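You operate a simulated robot arm through the tools that you are given. There is no shell and no other tool. Be economical: measure what you need, move in short steps, check, and stop when the job is done.

The job below is to be done with a simulated robot arm. You get a single attempt, and the scene is never put back.

Task
Light the table flood lamp at 20 W and aim it at the pink square.
Fine: turn the red clamp knob to FREE to tilt it and back to HOLD.

The check looks at the end state, three seconds after you hand in, the way a careful person would. Anything else that was tipped, shoved, dropped, spilled or broken makes it a failure.

Robot
A 7-joint arm with a two-finger parallel gripper, fixed in place. Base frame: the origin is at the foot of the arm, x ahead of it, y to its left, z up. Units: mm, rad, N and s.
With the tool pointing down near the work surface it reaches from about 500 to 940 mm from the base axis. Its first joint turns from -2.897 to 2.897 rad. Payload 3.91 kg.
The TCP is the grasp point between the finger pads, 30 mm short of the fingertips. In the tool frame z runs along the fingers and y along their closing line. Largest opening 110 mm; finger width 20, thickness 10; the body of the gripper, 48 by 112 mm, starts 55 mm behind the TCP.
Orientation is that of the tool frame in the base frame, as a unit quaternion [w, x, y, z]. With the fingers straight down and closing along the base's y, the tool's x points along the base's -x, its y along +y and its z along -z.

Tools
- The arm moves only by the tool play_rows. Its argument "plan" is a list of rows, each a list of 3 entries, a list of its own where there are three numbers: the shift along the base's x, y, z in units of 20 mm (1.0 is 20 mm), then the turn, a rotation vector about the base's x, y, z in units of 6 degrees (1.0 is 6 degrees), then the closure, from 0 (fully open) to 1 (shut). In form: [[[tx, ty, tz], [wx, wy, wz], hand], ...]. A call has 1 to 8 rows; each row shifts and turns the commanded pose from where the row before left it. A call with a number of a shift or a turn outside -1 to 1 is refused whole. Rows are played at 5 a second. More than 50 mm and 0.15 rad between two rows, or a gripper value outside its range, and nothing of the call is played. A pose out of reach is approached as far as the arm can. The call stops where the force on the tool passes 40 N (or 10 N more than at its start, if that is more) or the arm is blocked; 0.2 s more then pass. The fingers move at their own pace (about 72 mm/s each) and stop on an object; they squeeze with about 41 N. The grip force told is the motor's: it shows also when the fingers shut on nothing. Time passes only in rows, and 0.2 s behind the last, so rows that do not move let the fingers close. It gives the time, the measured TCP pose, the force on the tool (base axes), the opening and the grip force at its end, in the units of the frame above (readings bear some noise), with the torque about the TCP (base axes, N m) and any sound that the robot's microphone picked up.
- Cameras (640 x 400 px; columns grow to the right, rows downward): "scene" is fixed at [219.3, -499.3, 1498.6]; the picture's right is [0.14, -0.99, 0.00], its down [-0.77, -0.11, -0.63] and it looks along [0.63, 0.09, -0.77] (base axes); focal length 337 px, centre (320, 200). "wrist" rides on the gripper at [72, 17, -103] in the tool frame; the picture's right is [-0.23, 0.97, 0.00], its down [-0.76, -0.18, -0.62] and it looks along [-0.61, -0.14, 0.78] (tool axes); focal length 222 px, centre (320, 200). There is no depth. A picture from a camera that has moved, and an enlarged one, comes with that camera's place and axes in the base frame and with its lens.
- camera(camera): a new picture of that camera. It takes no simulated time.
- move_column(by): slides the trunk up (or, below 0, down) by that many mm; the arm rides with it, the base frame stays. It gives what a move gives, with no picture.
- enlarge(camera, box): a new picture of the part [left, top, right, bottom] of that camera's present view, enlarged. It takes no simulated time.
- finish_job(): hands the job in; it is judged then, once.

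Work in short steps. Places have to be worked out from the pictures, the camera data and where the tool is seen: move nearer, look again, correct. Check each grasp and each placing, and mend what went wrong. You have 120 turns and 84 pictures in all, those below and enlarged ones among them. Open the gripper and draw the arm clear of the work before you hand the job in, unless the task says otherwise; then end with one line.

The tools are called after ">>>" by a JSON object that holds its "op" and its "data". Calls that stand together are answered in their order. play_rows: Moves the arm, as the interface text tells. Its arguments: {"type":"object","properties":{"plan":{"type":"array","items":{"type":"array"}}},"required":["plan"]} The other tools are called the same way: move_column (by) slides the trunk up or down; camera (camera) takes a picture; enlarge (camera, box) takes an enlarged picture of a part of a camera's view; finish_job () hands the job in.

At the start:

```text
t: 0.0
tcp_pos: [569.4, -347.1, 1134.2]
orientation: [0.0, 0.0, 1.0, 0.001]
contact_force: [-0.6, 0.4, 0.3]
torque: [0.03, -0.01, 0.04]
opening: 110.1
finger_force: 0.1
trunk travel left (down, up): [-625.0, 57.0]
```

scene: 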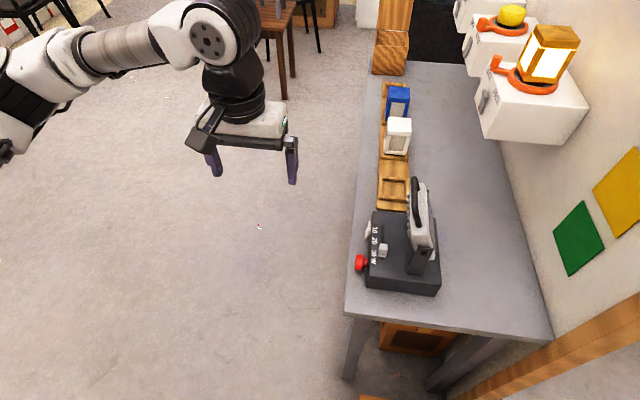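
wrist: 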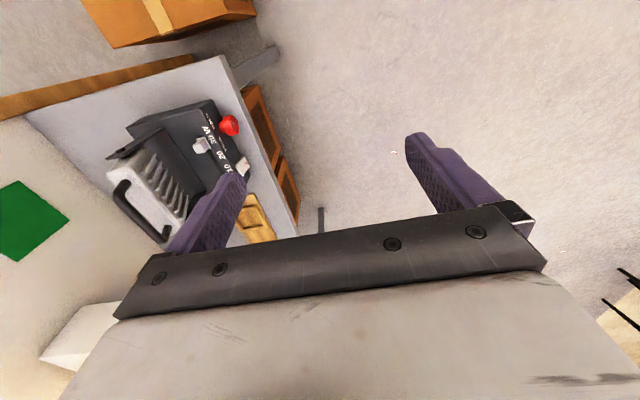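

I see a lamp on a table to the robot's right, with a red knob, a slider/selector and coloured squares on the wall. I look closer first.

>>> {"op": "enlarge", "data": {"camera": "scene", "box": [330, 160, 470, 310]}}

>>> {"op": "enlarge", "data": {"camera": "scene", "box": [350, 0, 640, 180]}}

>>> {"op": "enlarge", "data": {"camera": "wrist", "box": [80, 60, 320, 260]}}

```text
2.67 times, centred on (400, 235) of scene
camera zoom: at [219.3, -499.3, 1498.6], right [0.14, -0.99, 0.0], down [-0.77, -0.11, -0.63], along [0.63, 0.09, -0.77], focal length 900 px, centre (107, 107)
```

zoom: 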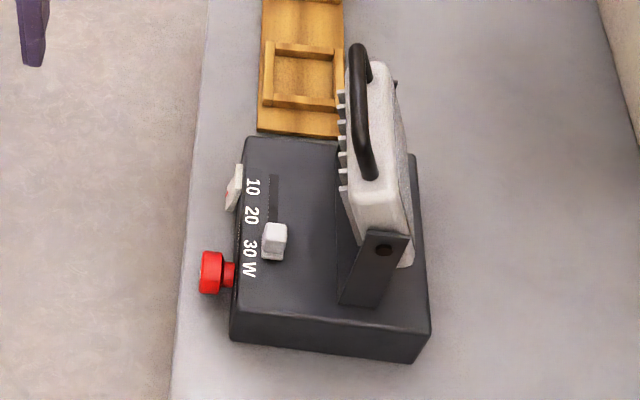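

```text
2.21 times, centred on (495, 90) of scene
camera zoom: at [219.3, -499.3, 1498.6], right [0.14, -0.99, 0.0], down [-0.77, -0.11, -0.63], along [0.63, 0.09, -0.77], focal length 744 px, centre (-66, 443)
```

zoom: 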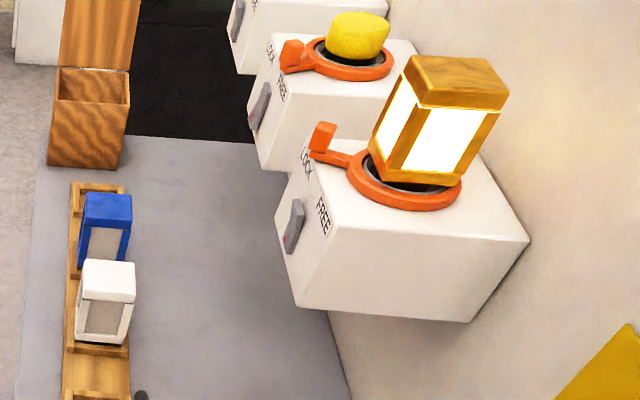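

```text
2.00 times, centred on (200, 160) of wrist
camera zoom: at [497.6, -330.5, 1237.6], right [0.23, 0.97, 0.0], down [0.76, -0.18, 0.62], along [0.61, -0.14, -0.78], focal length 444 px, centre (560, 280)
```

zoom: 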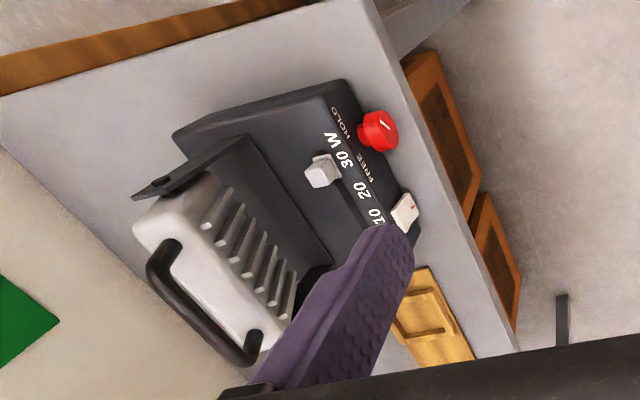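

The knob triangulates to about (612,-536,808), the green square to (660,-960,925), and the yellow one to about (671,-960,1057). The pink square isn't visible yet, so I tilt the tool toward the wall (-y) to look for it.

>>> {"op": "play_rows", "data": {"plan": [[[0, 0.5, 0], [-1, 0, 0], 0], [[0, 0.5, 0], [-1, 0, 0], 0], [[0, 0.5, 0], [-1, 0, 0], 0], [[0, 0.5, 0], [-1, 0, 0], 0], [[0, 0.5, 0], [-1, 0, 0], 0], [[0, 0.5, 0], [-1, 0, 0], 0], [[0, 0.5, 0], [-1, 0, 0], 0], [[0, 0.5, 0], [-1, 0, 0], 0]]}}

>>> {"op": "camera", "data": {"camera": "wrist"}}

```text
t: 1.8
tcp_pos: [569.2, -266.1, 1134.8]
orientation: [-0.001, 0.001, 0.913, -0.408]
contact_force: [-0.4, 0.7, 0.5]
torque: [0.0, 0.0, 0.0]
opening: 109.9
finger_force: 0.1
trunk travel left (down, up): [-625.0, 57.0]
```

```text
78 pictures are left
camera wrist: at [497.6, -179.1, 1190.8], right [0.23, 0.65, -0.72], down [0.76, 0.34, 0.55], along [0.61, -0.68, -0.42], focal length 222 px, centre (320, 200)
```

wrist: 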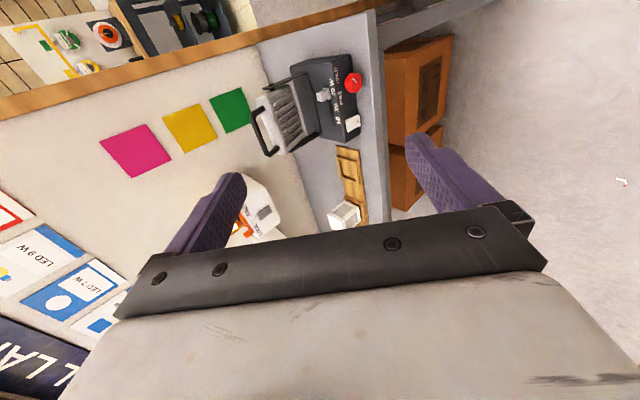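

Pink is centred near (650,-960,1222), above the yellow. I finish turning the tool horizontal, then lower the trunk to look at the lamp front up close.

>>> {"op": "play_rows", "data": {"plan": [[[0, 0, 0], [-1, 0, 0], 0], [[0, 0, 0], [-1, 0, 0], 0], [[0, 0, 0], [-1, 0, 0], 0], [[0, 0, 0], [-1, 0, 0], 0], [[0, 0, 0], [-1, 0, 0], 0], [[0, 0, 0], [-1, 0, 0], 0], [[0, 0, 0], [-1, 0, 0], 0]]}}

>>> {"op": "move_column", "data": {"by": -250}}

>>> {"op": "camera", "data": {"camera": "wrist"}}

>>> {"op": "camera", "data": {"camera": "scene"}}

```text
t: 3.4
tcp_pos: [569.2, -265.7, 1134.8]
orientation: [0.0, -0.001, -0.707, 0.708]
contact_force: [-0.2, 0.2, 0.0]
torque: [-0.04, -0.03, -0.02]
opening: 109.8
finger_force: 0.1
trunk travel left (down, up): [-625.0, 57.0]
```

```text
t: 6.0
tcp_pos: [569.3, -265.9, 883.8]
orientation: [-0.001, 0.0, 0.707, -0.707]
contact_force: [0.3, -0.5, 0.2]
torque: [-0.01, 0.01, -0.01]
opening: 110.0
finger_force: 0.2
trunk travel left (down, up): [-375.0, 307.0]
```

```text
77 pictures are left
camera wrist: at [497.6, -164.0, 867.6], right [0.23, 0.0, -0.97], down [0.76, 0.62, 0.18], along [0.61, -0.78, 0.14], focal length 222 px, centre (320, 200)
```

wrist: 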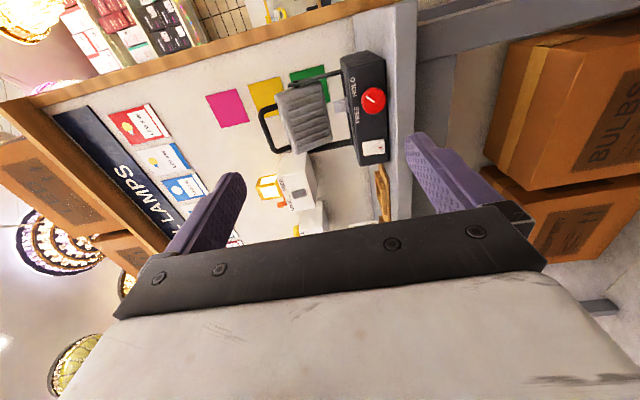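

```text
76 pictures are left
```

scene: 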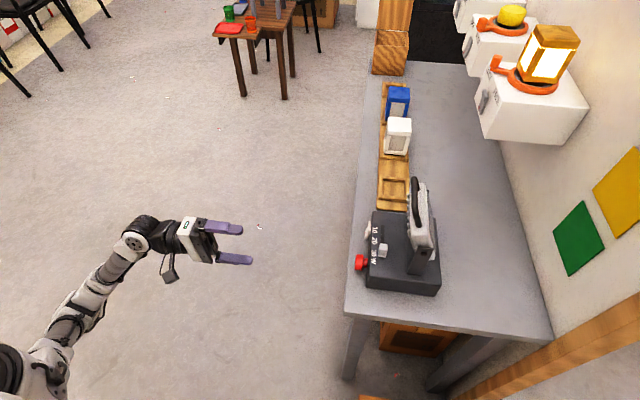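

>>> {"op": "enlarge", "data": {"camera": "wrist", "box": [240, 40, 420, 180]}}

```text
2.86 times, centred on (330, 110) of wrist
camera zoom: at [497.6, -164.0, 867.6], right [0.23, 0.0, -0.97], down [0.76, 0.62, 0.18], along [0.61, -0.78, 0.14], focal length 635 px, centre (291, 457)
```

zoom: 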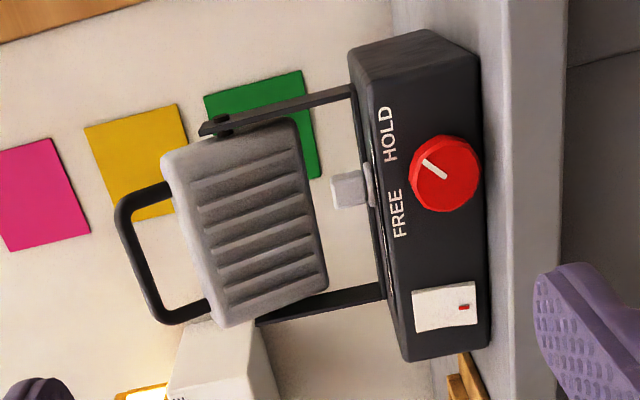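

The knob marker points to HOLD (up, toward -x), and FREE lies toward +x. The head pivot is about (y -651, z 933), so pink needs roughly 43° of upward tilt. I roll the gripper about y so the camera sits above it and it suits turning the knob, and move toward the lamp.

>>> {"op": "play_rows", "data": {"plan": [[[0.2, -0.3, 0.4], [0, 1, 0], 0.3], [[0.2, -0.3, 0.4], [0, 1, 0], 0.3], [[0.2, -0.3, 0.4], [0, 1, 0], 0.3], [[0.2, -0.3, 0.4], [0, 1, 0], 0.3], [[0.2, -0.3, 0.4], [0, 1, 0], 0.3], [[0.2, -0.3, 0.4], [0, 1, 0], 0.3], [[0.2, -0.3, 0.4], [0, 1, 0], 0.3], [[0.2, -0.3, 0.4], [0, 1, 0], 0.3]]}}

>>> {"op": "play_rows", "data": {"plan": [[[0, -0.3, 0], [0, 1, 0], 0.3], [[0, -0.3, 0], [0, 1, 0], 0.3], [[0, -0.3, 0], [0, 1, 0], 0.3], [[0, -0.3, 0], [0, 1, 0], 0.3], [[0, -0.3, 0], [0, 1, 0], 0.3], [[0, -0.3, 0], [0, 1, 0], 0.3], [[0, -0.3, 0], [0, 1, 0], 0.3]]}}

>>> {"op": "camera", "data": {"camera": "wrist"}}

```text
t: 7.8
tcp_pos: [600.3, -314.1, 949.4]
orientation: [0.288, 0.289, -0.645, 0.646]
contact_force: [0.0, -0.1, -1.2]
torque: [0.01, -0.02, 0.01]
opening: 77.1
finger_force: 0.0
trunk travel left (down, up): [-375.0, 307.0]
```

```text
t: 9.4
tcp_pos: [601.7, -356.8, 948.6]
orientation: [0.501, 0.5, -0.499, 0.5]
contact_force: [0.0, 1.0, -0.4]
torque: [-0.04, 0.0, 0.0]
opening: 77.0
finger_force: 0.2
trunk travel left (down, up): [-375.0, 307.0]
```

```text
74 pictures are left
camera wrist: at [584.9, -253.9, 1020.8], right [-0.97, 0.0, -0.23], down [0.18, 0.62, -0.76], along [0.14, -0.78, -0.61], focal length 222 px, centre (320, 200)
```

wrist: 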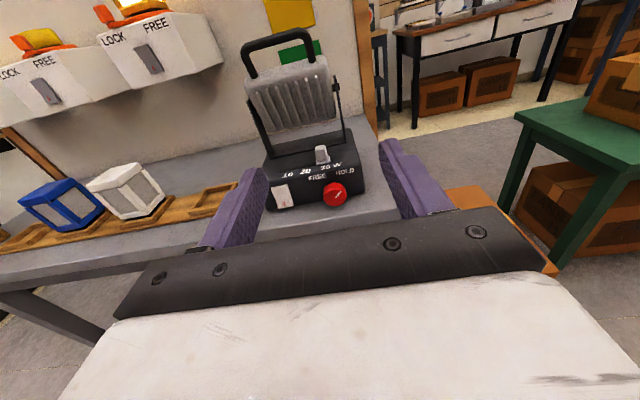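

>>> {"op": "enlarge", "data": {"camera": "wrist", "box": [250, 120, 390, 215]}}

>>> {"op": "enlarge", "data": {"camera": "wrist", "box": [225, 15, 375, 165]}}

```text
4.21 times, centred on (320, 168) of wrist
camera zoom: at [584.9, -253.9, 1020.8], right [-0.97, 0.0, -0.23], down [0.18, 0.62, -0.76], along [0.14, -0.78, -0.61], focal length 935 px, centre (320, 337)
```

zoom: 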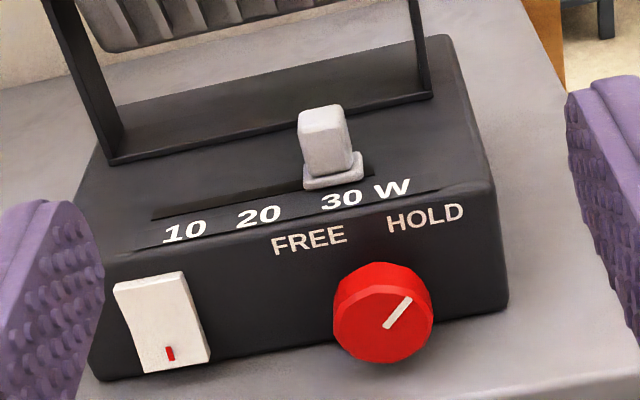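

```text
2.67 times, centred on (300, 90) of wrist
camera zoom: at [584.9, -253.9, 1020.8], right [-0.97, 0.0, -0.23], down [0.18, 0.62, -0.76], along [0.14, -0.78, -0.61], focal length 592 px, centre (373, 493)
```

zoom: 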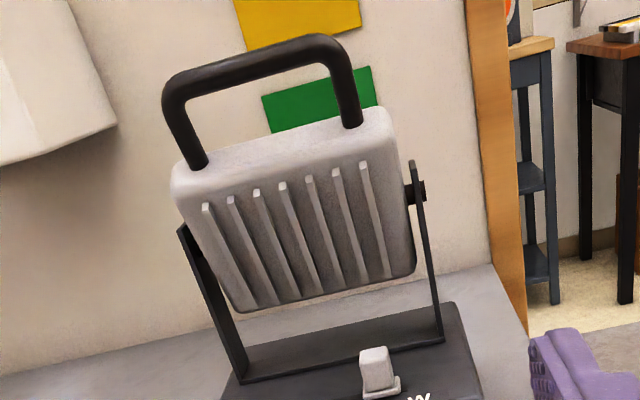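

Now clear: the slider sits at 30 (cap near (618,-579,~870)), 20 is about 30 mm toward +x, and the rocker is off. I approach the slider with the horizontal gripper (closing along x), stopping short to check alignment.

>>> {"op": "play_rows", "data": {"plan": [[[0.135, -0.95, -0.45], [0, 0, 0], 0.3], [[0.135, -0.95, -0.45], [0, 0, 0], 0.3], [[0.135, -0.95, -0.45], [0, 0, 0], 0.3], [[0.135, -0.95, -0.45], [0, 0, 0], 0.35], [[0.135, -0.95, -0.45], [0, 0, 0], 0.4], [[0.135, -0.95, -0.45], [0, 0, 0], 0.45]]}}

>>> {"op": "camera", "data": {"camera": "wrist"}}

>>> {"op": "enlarge", "data": {"camera": "scene", "box": [290, 160, 470, 310]}}

```text
t: 10.8
tcp_pos: [618.4, -470.4, 894.7]
orientation: [0.499, 0.5, -0.5, 0.501]
contact_force: [-0.3, 0.9, 0.2]
torque: [-0.01, -0.03, -0.02]
opening: 60.6
finger_force: 0.0
trunk travel left (down, up): [-375.0, 307.0]
```

```text
71 pictures are left
camera wrist: at [602.1, -368.6, 967.1], right [-0.97, 0.0, -0.23], down [0.18, 0.62, -0.76], along [0.14, -0.78, -0.61], focal length 222 px, centre (320, 200)
```

wrist: 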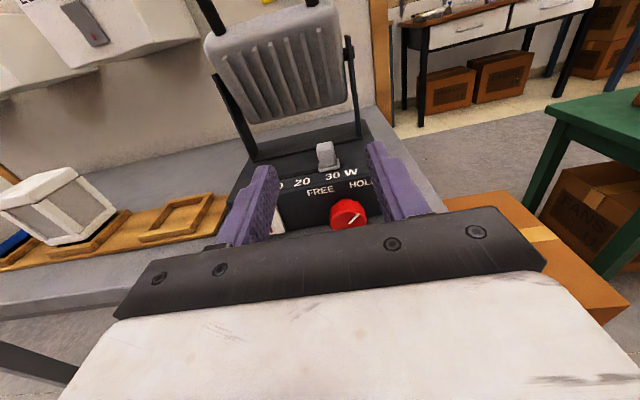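

```text
2.67 times, centred on (380, 235) of scene
camera zoom: at [219.3, -499.3, 1498.6], right [0.14, -0.99, 0.0], down [-0.77, -0.11, -0.63], along [0.63, 0.09, -0.77], focal length 900 px, centre (160, 107)
```

zoom: 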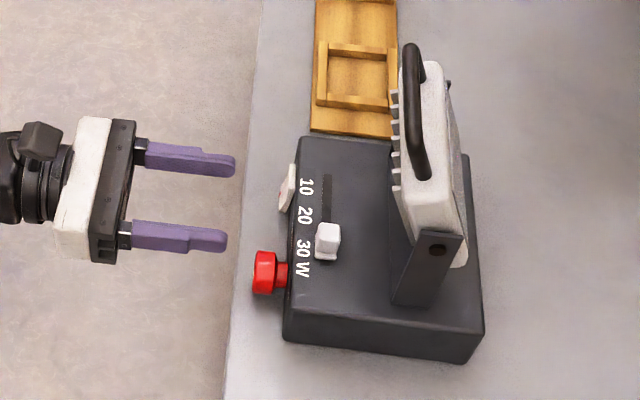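

The scene geometry checks out against the finger tips. The cap top is near (621,-579,869). I go down to z≈868 and forward so the tips straddle the cap, then look again before closing.

>>> {"op": "play_rows", "data": {"plan": [[[0.12, -0.5, -0.65], [0, 0, 0], 0.45], [[0, -0.75, -0.65], [0, 0, 0], 0.45], [[0, -1, 0], [0, 0, 0], 0.45], [[0, -1, 0], [0, 0, 0], 0.45], [[0, -1, 0], [0, 0, 0], 0.45]]}}

>>> {"op": "enlarge", "data": {"camera": "wrist", "box": [220, 80, 420, 230]}}

>>> {"op": "enlarge", "data": {"camera": "scene", "box": [330, 180, 450, 300]}}

```text
t: 12.0
tcp_pos: [619.7, -555.2, 868.9]
orientation: [-0.5, -0.5, 0.5, -0.5]
contact_force: [0.0, 0.6, -0.4]
torque: [-0.04, -0.01, 0.03]
opening: 60.6
finger_force: 0.0
trunk travel left (down, up): [-375.0, 307.0]
```

```text
2.67 times, centred on (320, 155) of wrist
camera zoom: at [604.0, -453.2, 940.6], right [-0.97, 0.0, -0.23], down [0.18, 0.62, -0.76], along [0.14, -0.78, -0.61], focal length 592 px, centre (320, 320)
```

zoom: 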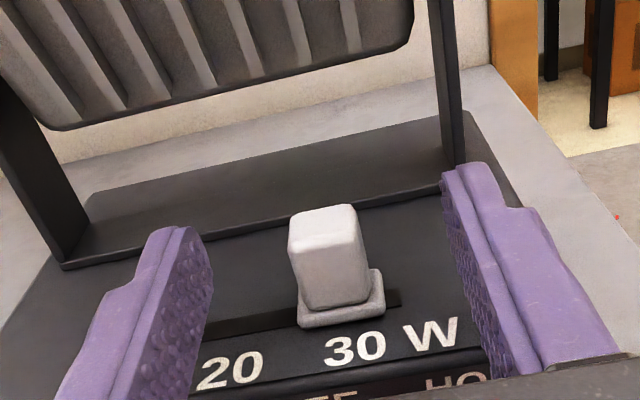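

```text
3.33 times, centred on (390, 240) of scene
camera zoom: at [219.3, -499.3, 1498.6], right [0.14, -0.99, 0.0], down [-0.77, -0.11, -0.63], along [0.63, 0.09, -0.77], focal length 1125 px, centre (87, 67)
```

zoom: 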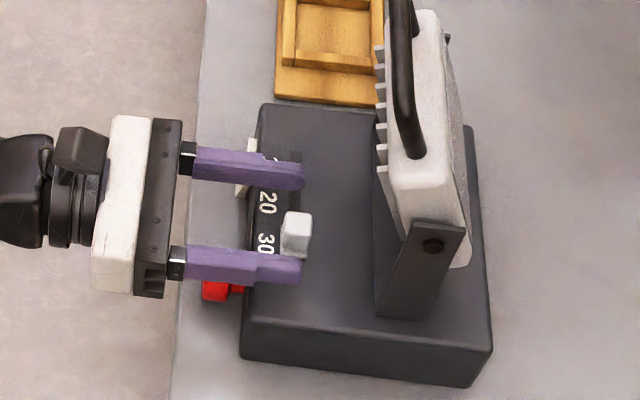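

The tips straddle the cap, which is about 3 mm toward -x of centre. I shift and close.

>>> {"op": "play_rows", "data": {"plan": [[[-0.15, -0.2, -0.1], [0, 0, 0], 0.45], [[0, 0, 0], [0, 0, 0], 0.7], [[0, 0, 0], [0, 0, 0], 0.8], [[0, 0, 0], [0, 0, 0], 0.9], [[0, 0, 0], [0, 0, 0], 0.9]]}}

>>> {"op": "enlarge", "data": {"camera": "wrist", "box": [220, 80, 420, 230]}}

```text
t: 13.2
tcp_pos: [620.3, -558.5, 866.1]
orientation: [0.499, 0.501, -0.498, 0.502]
contact_force: [18.4, -6.5, 3.3]
torque: [0.36, -0.06, 0.2]
opening: 18.0
finger_force: 44.9
trunk travel left (down, up): [-375.0, 307.0]
```

```text
2.67 times, centred on (320, 155) of wrist
camera zoom: at [602.9, -456.5, 938.7], right [-0.97, 0.0, -0.23], down [0.18, 0.62, -0.76], along [0.14, -0.78, -0.61], focal length 592 px, centre (320, 320)
```

zoom: 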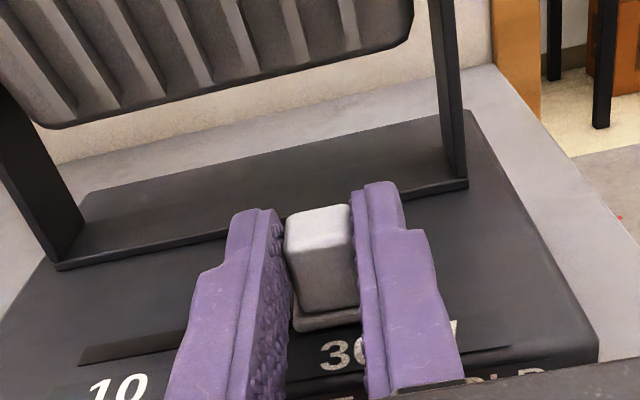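

Gripped (18 mm opening) and the cap is centred near x≈620. I slide it toward +x by about 30 mm.

>>> {"op": "play_rows", "data": {"plan": [[[0.35, 0, 0], [0, 0, 0], 0.9], [[0.35, 0, 0], [0, 0, 0], 0.9], [[0.35, 0, 0], [0, 0, 0], 0.9], [[0.3, 0, 0], [0, 0, 0], 0.9], [[0.25, 0, 0], [0, 0, 0], 0.9]]}}

>>> {"op": "enlarge", "data": {"camera": "wrist", "box": [220, 80, 420, 230]}}

```text
t: 14.4
tcp_pos: [649.1, -558.1, 866.4]
orientation: [-0.5, -0.5, 0.5, -0.5]
contact_force: [-0.8, 12.8, -3.8]
torque: [0.42, -0.01, 0.1]
opening: 17.6
finger_force: 45.1
trunk travel left (down, up): [-375.0, 307.0]
```

```text
2.67 times, centred on (320, 155) of wrist
camera zoom: at [632.8, -456.6, 938.8], right [-0.97, 0.0, -0.23], down [0.18, 0.62, -0.76], along [0.14, -0.78, -0.61], focal length 592 px, centre (320, 320)
```

zoom: 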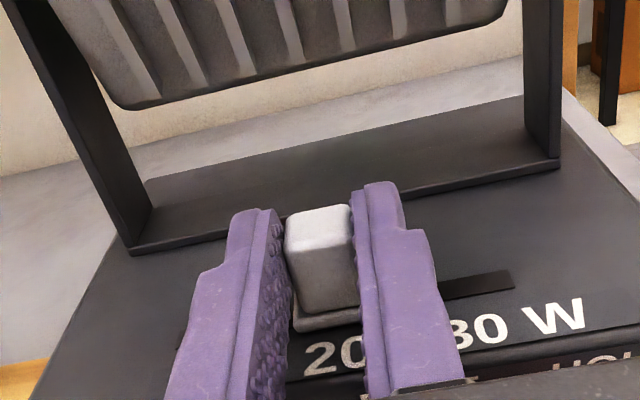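

Slid 29 mm; force along x is about zero. I open and back off a bit to view the slider against the labels.

>>> {"op": "play_rows", "data": {"plan": [[[0, 0, 0], [0, 0, 0], 0.6], [[0, 0, 0], [0, 0, 0], 0.45], [[0, 0.5, 0.2], [0, 0, 0], 0.45], [[0, 1, 0.2], [0, 0, 0], 0.45], [[0, 1, 0.3], [0, 0, 0], 0.45], [[0, 1, 0.3], [0, 0, 0], 0.45]]}}

>>> {"op": "enlarge", "data": {"camera": "wrist", "box": [260, 110, 420, 230]}}

```text
t: 15.8
tcp_pos: [649.6, -488.1, 886.5]
orientation: [0.5, 0.5, -0.5, 0.5]
contact_force: [0.2, -0.2, 0.5]
torque: [0.06, 0.0, 0.0]
opening: 60.7
finger_force: 0.2
trunk travel left (down, up): [-375.0, 307.0]
```

```text
3.33 times, centred on (340, 170) of wrist
camera zoom: at [633.1, -386.6, 959.0], right [-0.97, 0.0, -0.23], down [0.18, 0.62, -0.76], along [0.14, -0.78, -0.61], focal length 740 px, centre (253, 300)
```

zoom: 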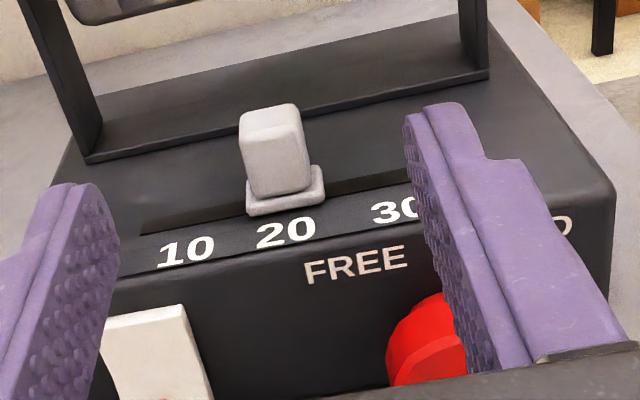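

The slider is at 20. Next, the rocker at about (697,-550, z 788–830). I close the fingers and move in front of it to see which half protrudes.

>>> {"op": "play_rows", "data": {"plan": [[[0.6, 0.5, 0], [0, 0, 0], 0.7], [[0.6, 0.4, -0.2], [0, 0, 0], 1], [[0.6, 0.1, -0.2], [0, 0, 0], 1], [[0.6, 0, -0.2], [0, 0, 0], 1]]}}

>>> {"op": "enlarge", "data": {"camera": "wrist", "box": [240, 110, 400, 230]}}

>>> {"op": "enlarge", "data": {"camera": "scene", "box": [350, 210, 400, 250]}}

```text
t: 16.8
tcp_pos: [697.0, -469.7, 874.0]
orientation: [-0.5, -0.5, 0.5, -0.5]
contact_force: [0.1, 0.7, 0.2]
torque: [-0.01, -0.02, 0.01]
opening: 0.2
finger_force: 37.3
trunk travel left (down, up): [-375.0, 307.0]
```

```text
3.33 times, centred on (320, 170) of wrist
camera zoom: at [680.9, -367.3, 946.5], right [-0.97, 0.0, -0.23], down [0.18, 0.62, -0.76], along [0.14, -0.78, -0.61], focal length 740 px, centre (320, 300)
```

zoom: 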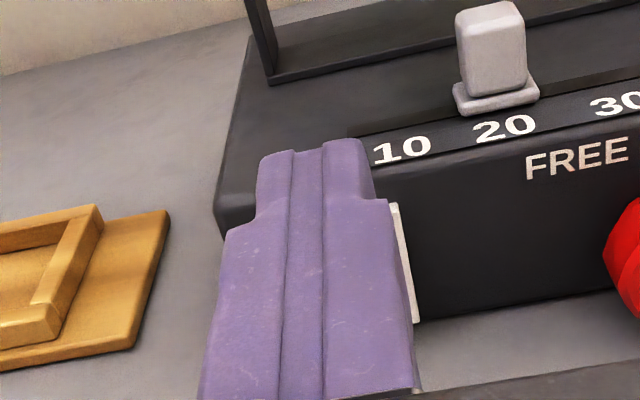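

```text
10.00 times, centred on (375, 230) of scene
camera zoom: at [219.3, -499.3, 1498.6], right [0.14, -0.99, 0.0], down [-0.77, -0.11, -0.63], along [0.63, 0.09, -0.77], focal length 3374 px, centre (-230, -100)
```

zoom: 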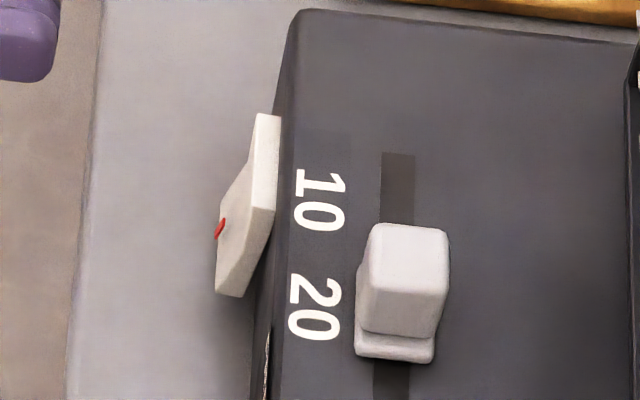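

From above it's clear the lower half (with red mark) sticks out, so I press the lower half: down to z≈798, then slowly push -y.

>>> {"op": "play_rows", "data": {"plan": [[[0, 0, -0.95], [0, 0, 0], 1], [[0, 0, -0.95], [0, 0, 0], 1], [[0, 0, -0.95], [0, 0, 0], 1], [[0.05, 0, -0.93], [0, 0, 0], 1], [[0, -0.75, 0], [0, 0, 0], 1], [[0, -0.75, 0], [0, 0, 0], 1]]}}

>>> {"op": "enlarge", "data": {"camera": "scene", "box": [335, 200, 405, 250]}}

>>> {"op": "enlarge", "data": {"camera": "wrist", "box": [240, 110, 400, 230]}}

```text
t: 18.2
tcp_pos: [697.0, -499.6, 799.0]
orientation: [-0.5, -0.5, 0.5, -0.5]
contact_force: [-0.7, 0.0, 0.2]
torque: [-0.01, 0.0, -0.01]
opening: 0.0
finger_force: 37.5
trunk travel left (down, up): [-375.0, 307.0]
```

```text
8.00 times, centred on (370, 225) of scene
camera zoom: at [219.3, -499.3, 1498.6], right [0.14, -0.99, 0.0], down [-0.77, -0.11, -0.63], along [0.63, 0.09, -0.77], focal length 2699 px, centre (-80, 0)
```

zoom: 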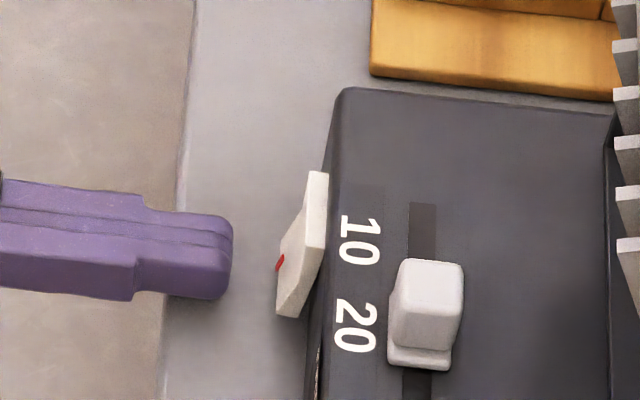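

```text
3.33 times, centred on (320, 170) of wrist
camera zoom: at [681.3, -397.4, 871.2], right [-0.97, 0.0, -0.23], down [0.18, 0.62, -0.76], along [0.14, -0.78, -0.61], focal length 740 px, centre (320, 300)
```

zoom: 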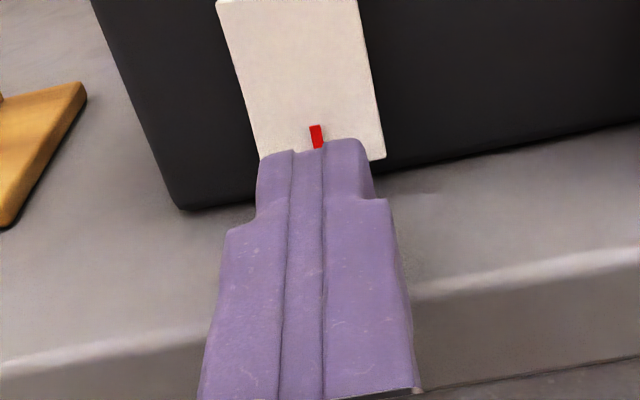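

The finger is aligned with the lower half. I raise 3 mm and press slowly.

>>> {"op": "play_rows", "data": {"plan": [[[0, -0.3, 0.15], [0, 0, 0], 1], [[0, -0.25, 0], [0, 0, 0], 1], [[0, -0.2, 0], [0, 0, 0], 1], [[0, -0.2, 0], [0, 0, 0], 1], [[0, -0.2, 0], [0, 0, 0], 1]]}}

>>> {"op": "enlarge", "data": {"camera": "scene", "box": [335, 200, 405, 250]}}

```text
t: 19.3
tcp_pos: [699.4, -517.5, 800.8]
orientation: [-0.5, -0.5, 0.501, -0.499]
contact_force: [-5.9, 15.0, -2.0]
torque: [-0.08, -0.09, -0.17]
opening: 0.1
finger_force: 37.6
trunk travel left (down, up): [-375.0, 307.0]
stopped in row 5: the force on the tool passed its limit at 51 N (the readings are from after the stop); the commanded pose is now the measured one
```

```text
8.00 times, centred on (370, 225) of scene
camera zoom: at [219.3, -499.3, 1498.6], right [0.14, -0.99, 0.0], down [-0.77, -0.11, -0.63], along [0.63, 0.09, -0.77], focal length 2699 px, centre (-80, 0)
```

zoom: 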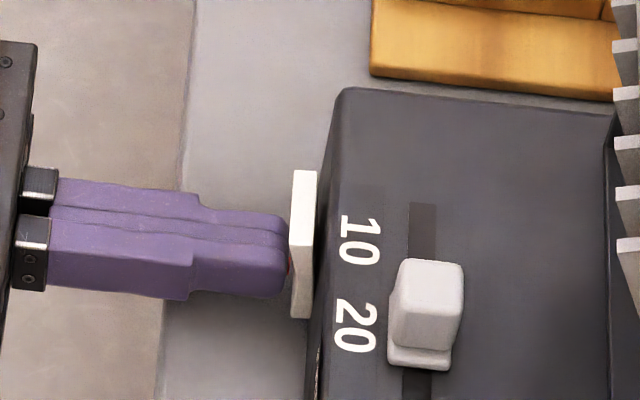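

The rocker has tipped, with the lower half in. I back off and check whether the lamp is lit.

>>> {"op": "play_rows", "data": {"plan": [[[0, 0.8, 0], [0, 0, 0], 1], [[0, 0.9, 0.5], [0, 0, 0], 1], [[0, 0.9, 0.9], [0, 0, 0], 0.9], [[-0.5, 0.9, 0.9], [0, 0, 0], 0.6], [[-0.5, 0.9, 0.9], [0, 0, 0], 0.45], [[-0.8, 0.9, 0.9], [0, 0, 0], 0.45], [[-0.8, 0.5, 0.9], [0, 0, 0], 0.45]]}}

>>> {"op": "camera", "data": {"camera": "scene"}}

>>> {"op": "camera", "data": {"camera": "wrist"}}

```text
t: 20.9
tcp_pos: [645.4, -402.5, 900.0]
orientation: [-0.5, -0.501, 0.501, -0.498]
contact_force: [0.9, 0.0, -0.2]
torque: [-0.02, 0.01, -0.01]
opening: 60.5
finger_force: 0.0
trunk travel left (down, up): [-375.0, 307.0]
```

```text
59 pictures are left
```

scene: 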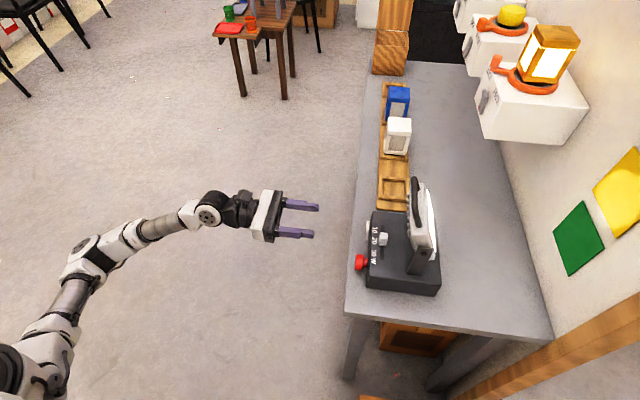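

```text
58 pictures are left
camera wrist: at [629.7, -300.0, 972.8], right [-0.97, 0.0, -0.23], down [0.18, 0.63, -0.76], along [0.14, -0.78, -0.61], focal length 222 px, centre (320, 200)
```

wrist: 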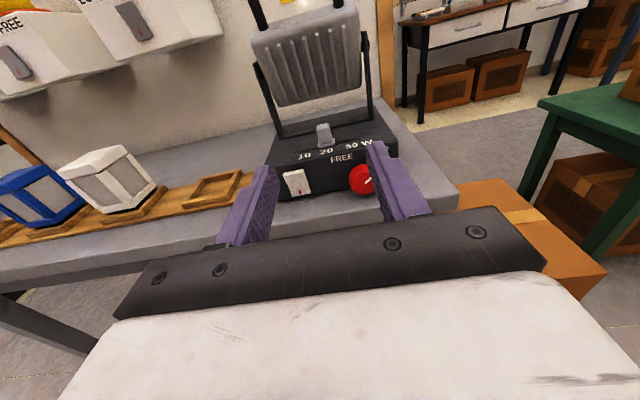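

The lamp is on, and the light currently lands near yellow. Next is the knob, about (611,-525,814). I roll the gripper by about -40° and approach to just in front of it.

>>> {"op": "play_rows", "data": {"plan": [[[-0.243, -0.35, -0.55], [0, -0.95, 0], 0.4], [[-0.243, -0.35, -0.6], [0, -0.95, 0], 0.4], [[-0.243, -0.35, -0.6], [0, -0.95, 0], 0.4], [[-0.243, -0.35, -0.6], [0, -0.95, 0], 0.4], [[-0.243, -0.35, -0.6], [0, -0.95, 0], 0.4], [[-0.243, -0.35, -0.6], [0, -0.95, 0], 0.4], [[-0.243, -0.35, -0.6], [0, -0.95, 0], 0.4]]}}

>>> {"op": "enlarge", "data": {"camera": "wrist", "box": [220, 60, 420, 210]}}

>>> {"op": "enlarge", "data": {"camera": "scene", "box": [310, 220, 410, 300]}}

```text
t: 22.5
tcp_pos: [611.9, -451.6, 818.0]
orientation: [-0.299, -0.299, 0.642, -0.64]
contact_force: [-0.6, 0.3, 0.6]
torque: [0.02, -0.02, -0.01]
opening: 66.1
finger_force: 0.1
trunk travel left (down, up): [-375.0, 307.0]
```

```text
2.67 times, centred on (320, 135) of wrist
camera zoom: at [552.8, -349.3, 862.2], right [-0.6, 0.0, -0.8], down [0.62, 0.62, -0.47], along [0.5, -0.78, -0.38], focal length 592 px, centre (320, 373)
```

zoom: 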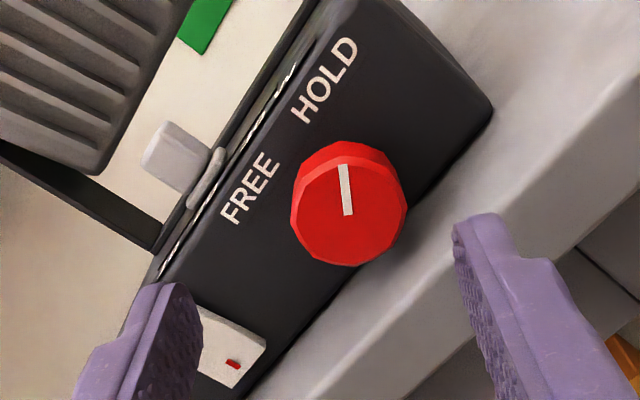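

```text
5.00 times, centred on (360, 260) of scene
camera zoom: at [219.3, -499.3, 1498.6], right [0.14, -0.99, 0.0], down [-0.77, -0.11, -0.63], along [0.63, 0.09, -0.77], focal length 1687 px, centre (120, -100)
```

zoom: 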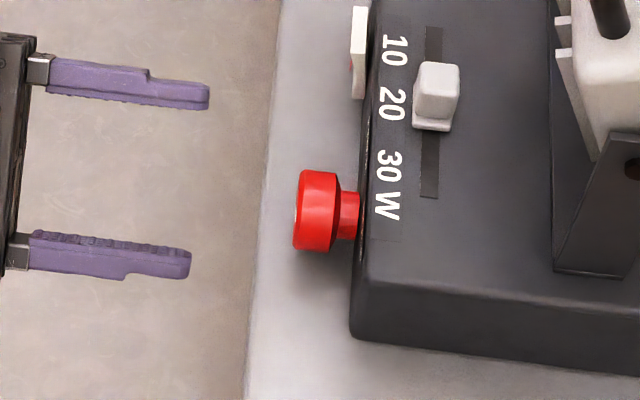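

The knob centre is about (609,-535,809), and its underside is only a few mm above the table. I'll turn it in two roughly 45° grips with the fingers near horizontal. I set the roll to about 68° and come closer to check alignment.

>>> {"op": "play_rows", "data": {"plan": [[[0, -0.5, -0.1], [0, 1, 0], 0.5], [[-0.1, -0.5, -0.1], [0, 1, 0], 0.53], [[0, -0.7, -0.1], [0, 1, 0], 0.53]]}}

>>> {"op": "enlarge", "data": {"camera": "wrist", "box": [220, 60, 420, 210]}}

>>> {"op": "enlarge", "data": {"camera": "scene", "box": [310, 220, 410, 300]}}

```text
t: 23.3
tcp_pos: [610.2, -486.0, 811.4]
orientation: [-0.396, -0.397, 0.587, -0.584]
contact_force: [-1.2, 0.1, 0.2]
torque: [-0.01, 0.0, 0.0]
opening: 51.8
finger_force: 0.1
trunk travel left (down, up): [-375.0, 307.0]
```

```text
2.67 times, centred on (320, 135) of wrist
camera zoom: at [568.2, -383.4, 873.5], right [-0.82, 0.0, -0.57], down [0.45, 0.63, -0.64], along [0.36, -0.78, -0.51], focal length 592 px, centre (320, 373)
```

zoom: 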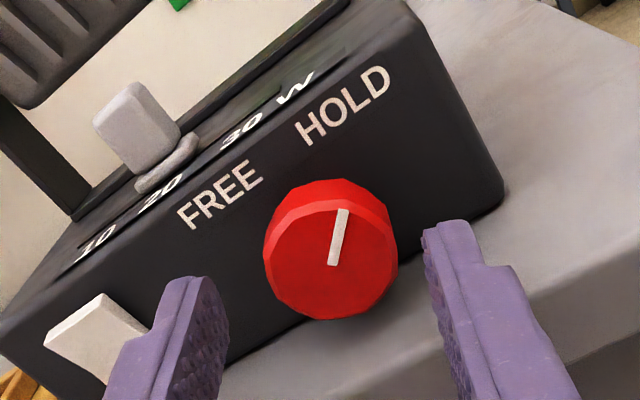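

```text
5.00 times, centred on (360, 260) of scene
camera zoom: at [219.3, -499.3, 1498.6], right [0.14, -0.99, 0.0], down [-0.77, -0.11, -0.63], along [0.63, 0.09, -0.77], focal length 1687 px, centre (120, -100)
```

zoom: 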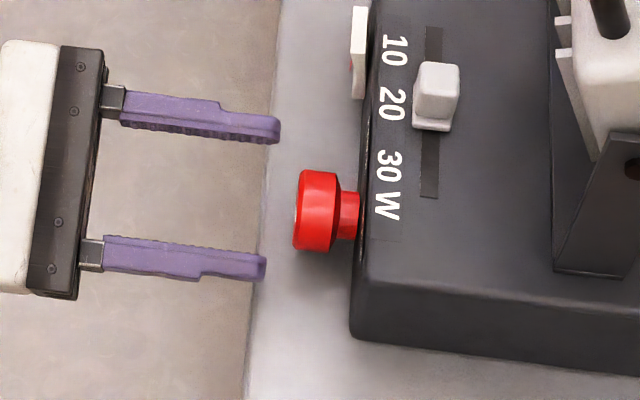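

Alignment is near; the knob looks 2–3 mm lower. I go forward 24 mm, slightly down, and close on the disc.

>>> {"op": "play_rows", "data": {"plan": [[[-0.05, -0.4, -0.1], [0, 0, 0], 0.53], [[0, -0.4, 0], [0, 0, 0], 0.53], [[0, -0.4, 0], [0, 0, 0], 0.53], [[0, 0, 0], [0, 0, 0], 0.8], [[0, 0, 0], [0, 0, 0], 0.8]]}}

>>> {"op": "enlarge", "data": {"camera": "wrist", "box": [220, 60, 420, 210]}}

```text
t: 24.5
tcp_pos: [609.2, -509.6, 811.3]
orientation: [-0.396, -0.396, 0.587, -0.584]
contact_force: [-4.5, 4.7, -1.0]
torque: [0.35, -0.01, 0.31]
opening: 34.9
finger_force: 44.7
trunk travel left (down, up): [-375.0, 307.0]
```

```text
2.67 times, centred on (320, 135) of wrist
camera zoom: at [566.8, -407.2, 871.2], right [-0.82, 0.0, -0.57], down [0.45, 0.63, -0.64], along [0.36, -0.78, -0.51], focal length 592 px, centre (320, 373)
```

zoom: 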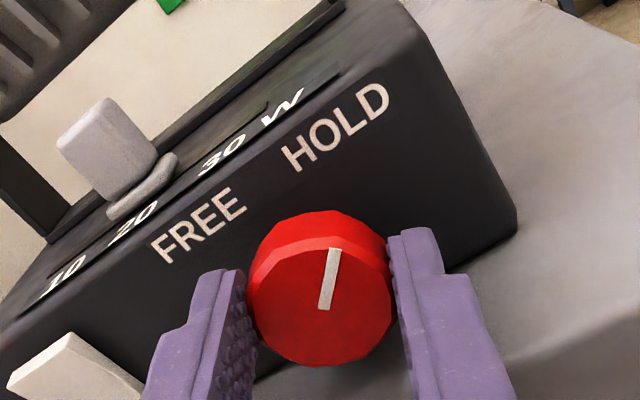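

Firm grip (34.9 mm). I rotate +y about 45° toward FREE.

>>> {"op": "play_rows", "data": {"plan": [[[0, 0, 0], [0, 0.95, 0], 0.8], [[0, 0, 0], [0, 0.95, 0], 0.8], [[0, 0, 0], [0, 0.95, 0], 0.8], [[0, 0, 0], [0, 0.95, 0], 0.8], [[0, 0, 0], [0, 0.95, 0], 0.8], [[0, 0, 0], [0, 0.95, 0], 0.8], [[0, 0, 0], [0, 0.95, 0], 0.8], [[0, 0, 0], [0, 0.95, 0], 0.8]]}}

>>> {"op": "camera", "data": {"camera": "wrist"}}

```text
t: 26.3
tcp_pos: [610.1, -507.7, 807.8]
orientation: [0.592, 0.593, -0.386, 0.386]
contact_force: [22.2, -23.4, 10.2]
torque: [-0.49, -0.04, 0.44]
opening: 34.8
finger_force: 45.2
trunk travel left (down, up): [-375.0, 307.0]
```

```text
52 pictures are left
camera wrist: at [625.0, -406.4, 882.6], right [-0.98, 0.0, 0.19], down [-0.15, 0.62, -0.77], along [-0.11, -0.78, -0.61], focal length 222 px, centre (320, 200)
```

wrist: 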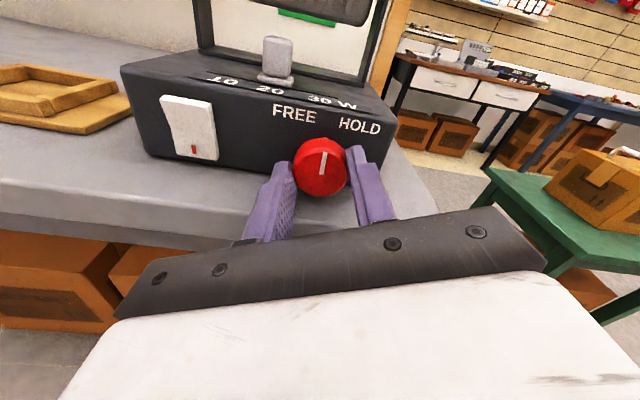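

The knob is halfway, with the marker vertical. I open, back off, roll back 45° and regrip.

>>> {"op": "play_rows", "data": {"plan": [[[0, 0, 0], [0, 0, 0], 0.6], [[0, 0, 0], [0, 0, 0], 0.53], [[0, 0.8, 0.1], [0, 0, 0], 0.53], [[0, 0.8, 0], [0, -1, 0], 0.53], [[0, 0, 0], [0, -1, 0], 0.53], [[0, 0, 0], [0, -1, 0], 0.53], [[0, 0, 0], [0, -1, 0], 0.53], [[0, 0, 0], [0, -1, 0], 0.53]]}}

>>> {"op": "play_rows", "data": {"plan": [[[0, 0, 0], [0, -1, 0], 0.53], [[0, 0, 0], [0, -1, 0], 0.53], [[0, 0, 0], [0, -0.5, 0], 0.53]]}}

>>> {"op": "enlarge", "data": {"camera": "wrist", "box": [220, 60, 420, 210]}}

>>> {"op": "enlarge", "data": {"camera": "scene", "box": [310, 180, 470, 300]}}

```text
t: 28.1
tcp_pos: [608.8, -476.8, 810.2]
orientation: [-0.47, -0.473, 0.528, -0.527]
contact_force: [0.3, -1.0, 0.4]
torque: [0.0, 0.0, 0.02]
opening: 51.5
finger_force: 0.1
trunk travel left (down, up): [-375.0, 307.0]
```

```text
t: 28.9
tcp_pos: [609.1, -476.6, 811.0]
orientation: [-0.398, -0.4, 0.584, -0.583]
contact_force: [0.3, -0.3, -0.3]
torque: [0.0, -0.01, -0.02]
opening: 51.8
finger_force: 0.2
trunk travel left (down, up): [-375.0, 307.0]
```

```text
2.67 times, centred on (320, 135) of wrist
camera zoom: at [567.3, -375.0, 873.2], right [-0.82, 0.0, -0.57], down [0.44, 0.63, -0.64], along [0.35, -0.78, -0.52], focal length 592 px, centre (320, 373)
```

zoom: 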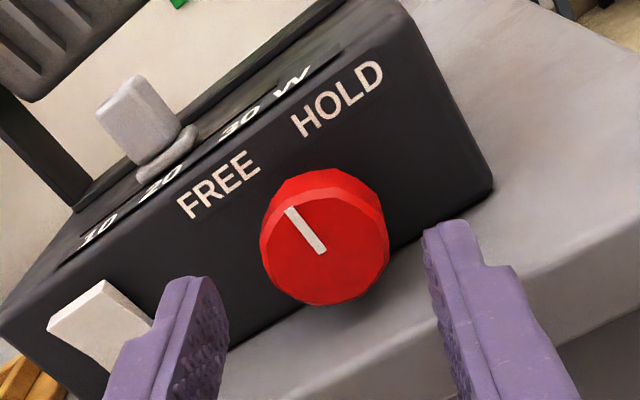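

```text
3.33 times, centred on (390, 240) of scene
camera zoom: at [219.3, -499.3, 1498.6], right [0.14, -0.99, 0.0], down [-0.77, -0.11, -0.63], along [0.63, 0.09, -0.77], focal length 1125 px, centre (87, 67)
```

zoom: 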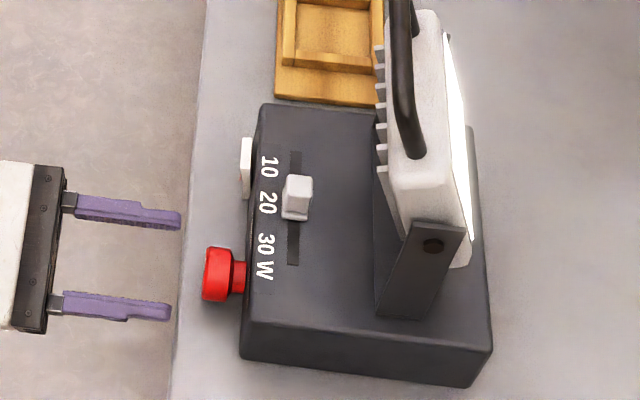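

The marker is at mid-way, vertical. I regrip and turn another ~45°.

>>> {"op": "play_rows", "data": {"plan": [[[0.03, -0.8, -0.1], [0, 0, 0], 0.53], [[0, -0.8, 0], [0, 0, 0], 0.53], [[0, 0, 0], [0, 0, 0], 0.8], [[0, 0, 0], [0, 0, 0], 0.8], [[0, 0, 0], [0, 0, 0], 0.8]]}}

>>> {"op": "play_rows", "data": {"plan": [[[0, 0, 0], [0, 0.95, 0], 0.8], [[0, 0, 0], [0, 0.95, 0], 0.8], [[0, 0, 0], [0, 0.95, 0], 0.8], [[0, 0, 0], [0, 0.95, 0], 0.8], [[0, 0, 0], [0, 0.95, 0], 0.8], [[0, 0, 0], [0, 0.95, 0], 0.8], [[0, 0, 0], [0, 0.95, 0], 0.8], [[0, 0, 0], [0, 0.95, 0], 0.8]]}}

>>> {"op": "enlarge", "data": {"camera": "wrist", "box": [220, 60, 420, 210]}}

```text
t: 30.1
tcp_pos: [609.0, -510.0, 808.8]
orientation: [-0.398, -0.4, 0.585, -0.583]
contact_force: [-5.0, 8.3, -6.2]
torque: [0.19, 0.02, -0.03]
opening: 35.0
finger_force: 45.3
trunk travel left (down, up): [-375.0, 307.0]
```

```text
t: 31.9
tcp_pos: [610.3, -508.5, 808.8]
orientation: [0.593, 0.593, -0.386, 0.384]
contact_force: [13.1, -21.9, 6.2]
torque: [-0.15, -1.04, 0.42]
opening: 34.9
finger_force: 45.0
trunk travel left (down, up): [-375.0, 307.0]
```

```text
2.67 times, centred on (320, 135) of wrist
camera zoom: at [625.7, -407.2, 882.7], right [-0.98, 0.0, 0.19], down [-0.15, 0.62, -0.77], along [-0.12, -0.78, -0.61], focal length 592 px, centre (320, 373)
```

zoom: 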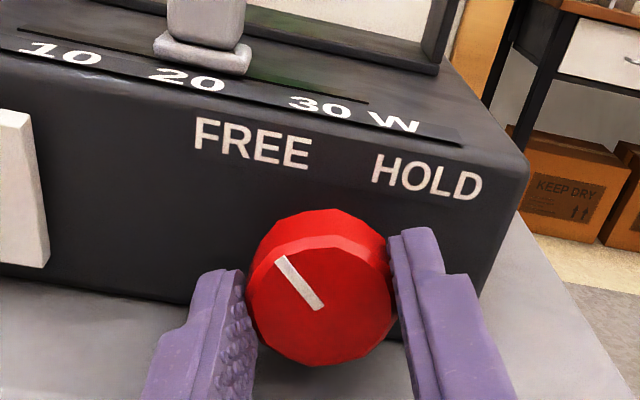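

The torque jump shows the end stop; the marker points at FREE. I release, back off and check the head.

>>> {"op": "play_rows", "data": {"plan": [[[0, 0, 0], [0, 0, 0], 0.6], [[0, 0, 0], [0, 0, 0], 0.53], [[0, 0.9, 0.1], [0, -1, 0], 0.53], [[0, 0.9, 0], [0, -1, 0], 0.53], [[0, 0.9, 0.5], [0, -1, 0], 0.5], [[0, 0.9, 1], [0, -1, 0], 0.3], [[0, 0.9, 1], [0, 0, 0], 0.3], [[0, 0, 1], [0, 0, 0], 0.3]]}}

>>> {"op": "camera", "data": {"camera": "wrist"}}

>>> {"op": "camera", "data": {"camera": "scene"}}

```text
t: 33.7
tcp_pos: [610.6, -419.1, 880.6]
orientation: [0.502, 0.501, -0.5, 0.497]
contact_force: [0.0, 0.6, -0.9]
torque: [-0.01, 0.02, 0.01]
opening: 77.1
finger_force: 0.1
trunk travel left (down, up): [-375.0, 307.0]
```

```text
48 pictures are left
camera wrist: at [593.5, -317.3, 954.0], right [-0.97, 0.0, -0.22], down [0.17, 0.63, -0.76], along [0.14, -0.78, -0.61], focal length 222 px, centre (320, 200)
```

wrist: 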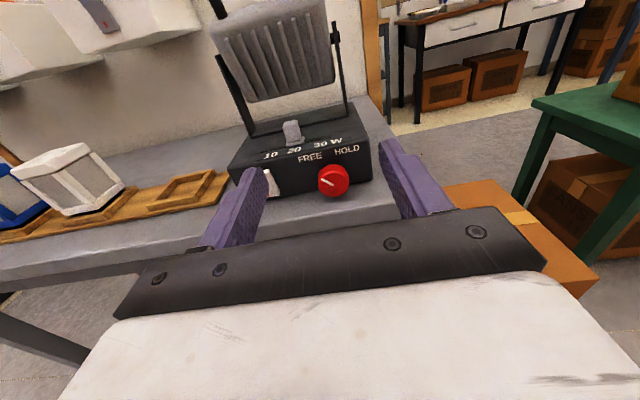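

```text
47 pictures are left
```

scene: 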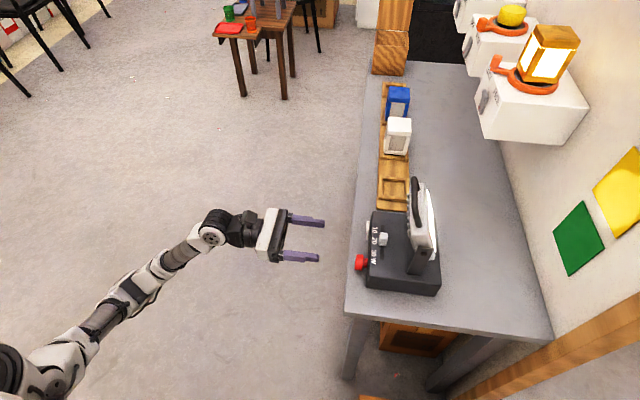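

The head stayed put. The handle bar is near (643,-618,1014), about 22° back from vertical about the pivot; pink needs about 43°, so roughly 21° more. I raise the trunk and reorient the tool to point down with a 22° tilt, closing across the bar.

>>> {"op": "move_column", "data": {"by": 200}}

>>> {"op": "play_rows", "data": {"plan": [[[0, 0, 0], [0, -1, 0], 0.3], [[0, 0, 0], [0, -1, 0], 0.3], [[0, 0, 0], [0, -1, 0], 0.3], [[0, 0, 0], [0, -1, 0], 0.3], [[0, 0, 0], [0, -1, 0], 0.3], [[0, 0, 0], [0, -1, 0], 0.3], [[0, 0, 0], [0, -1, 0], 0.3], [[0, 0, 0], [0, -1, 0], 0.3]]}}

>>> {"op": "play_rows", "data": {"plan": [[[0, 0, 0], [0, -1, 0], 0.3], [[0, 0, 0], [0, -1, 0], 0.3], [[0, 0, 0], [0, -1, 0], 0.3], [[0, 0, 0], [0, -1, 0], 0.3], [[0, 0, 0], [0, -1, 0], 0.3], [[0, 0, 0], [0, -1, 0], 0.3], [[0, 0, 0], [0, -1, 0], 0.3]]}}

>>> {"op": "play_rows", "data": {"plan": [[[0.3, -0.3, 0.2], [1, 0, 0], 0.3], [[0.3, -0.3, 0.2], [1, 0, 0], 0.3], [[0.3, -0.3, 0.2], [1, 0, 0], 0.3], [[0.3, -0.3, 0.2], [1, 0, 0], 0.3], [[0.3, -0.3, 0.2], [1, 0, 0], 0.3], [[0.1, -0.3, 0.2], [1, 0, 0], 0.3], [[0, -0.3, 0.2], [1, 0, 0], 0.3], [[0, -0.3, 0.2], [1, 0, 0], 0.3]]}}

>>> {"op": "play_rows", "data": {"plan": [[[0, -0.4, 0], [1, 0, 0], 0.3], [[0, -0.4, 0], [1, 0, 0], 0.3], [[0, -0.4, 0], [1, 0, 0], 0.3]]}}

>>> {"op": "camera", "data": {"camera": "wrist"}}

```text
t: 35.9
tcp_pos: [610.5, -419.6, 1080.7]
orientation: [0.501, 0.502, -0.5, 0.497]
contact_force: [0.4, 0.4, -0.8]
torque: [0.0, 0.01, -0.05]
opening: 76.9
finger_force: 0.0
trunk travel left (down, up): [-575.0, 107.0]
```

```text
t: 37.7
tcp_pos: [610.7, -418.8, 1080.5]
orientation: [-0.255, -0.256, 0.661, -0.658]
contact_force: [0.2, 0.1, 1.1]
torque: [0.01, -0.01, -0.03]
opening: 77.0
finger_force: 0.1
trunk travel left (down, up): [-575.0, 107.0]
```

```text
t: 39.3
tcp_pos: [609.5, -419.7, 1081.6]
orientation: [0.0, -0.001, 0.708, -0.706]
contact_force: [-0.1, -0.2, -0.1]
torque: [0.01, 0.01, 0.0]
opening: 76.7
finger_force: 0.0
trunk travel left (down, up): [-575.0, 107.0]
```

```text
t: 41.1
tcp_pos: [640.9, -468.8, 1112.1]
orientation: [0.0, -0.003, 0.934, -0.356]
contact_force: [-0.9, -0.5, 1.6]
torque: [-0.01, -0.02, -0.01]
opening: 76.9
finger_force: 0.0
trunk travel left (down, up): [-575.0, 107.0]
```

```text
t: 41.9
tcp_pos: [641.1, -490.9, 1112.9]
orientation: [0.001, -0.003, 0.978, -0.207]
contact_force: [0.4, 0.8, 0.7]
torque: [-0.01, -0.01, 0.02]
opening: 77.0
finger_force: 0.1
trunk travel left (down, up): [-575.0, 107.0]
```

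```text
46 pictures are left
camera wrist: at [568.8, -435.5, 1200.8], right [0.22, 0.89, -0.39], down [0.76, 0.09, 0.64], along [0.61, -0.44, -0.66], focal length 222 px, centre (320, 200)
```

wrist: 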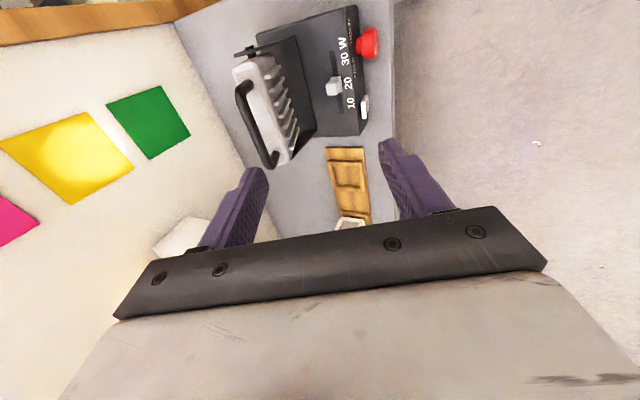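

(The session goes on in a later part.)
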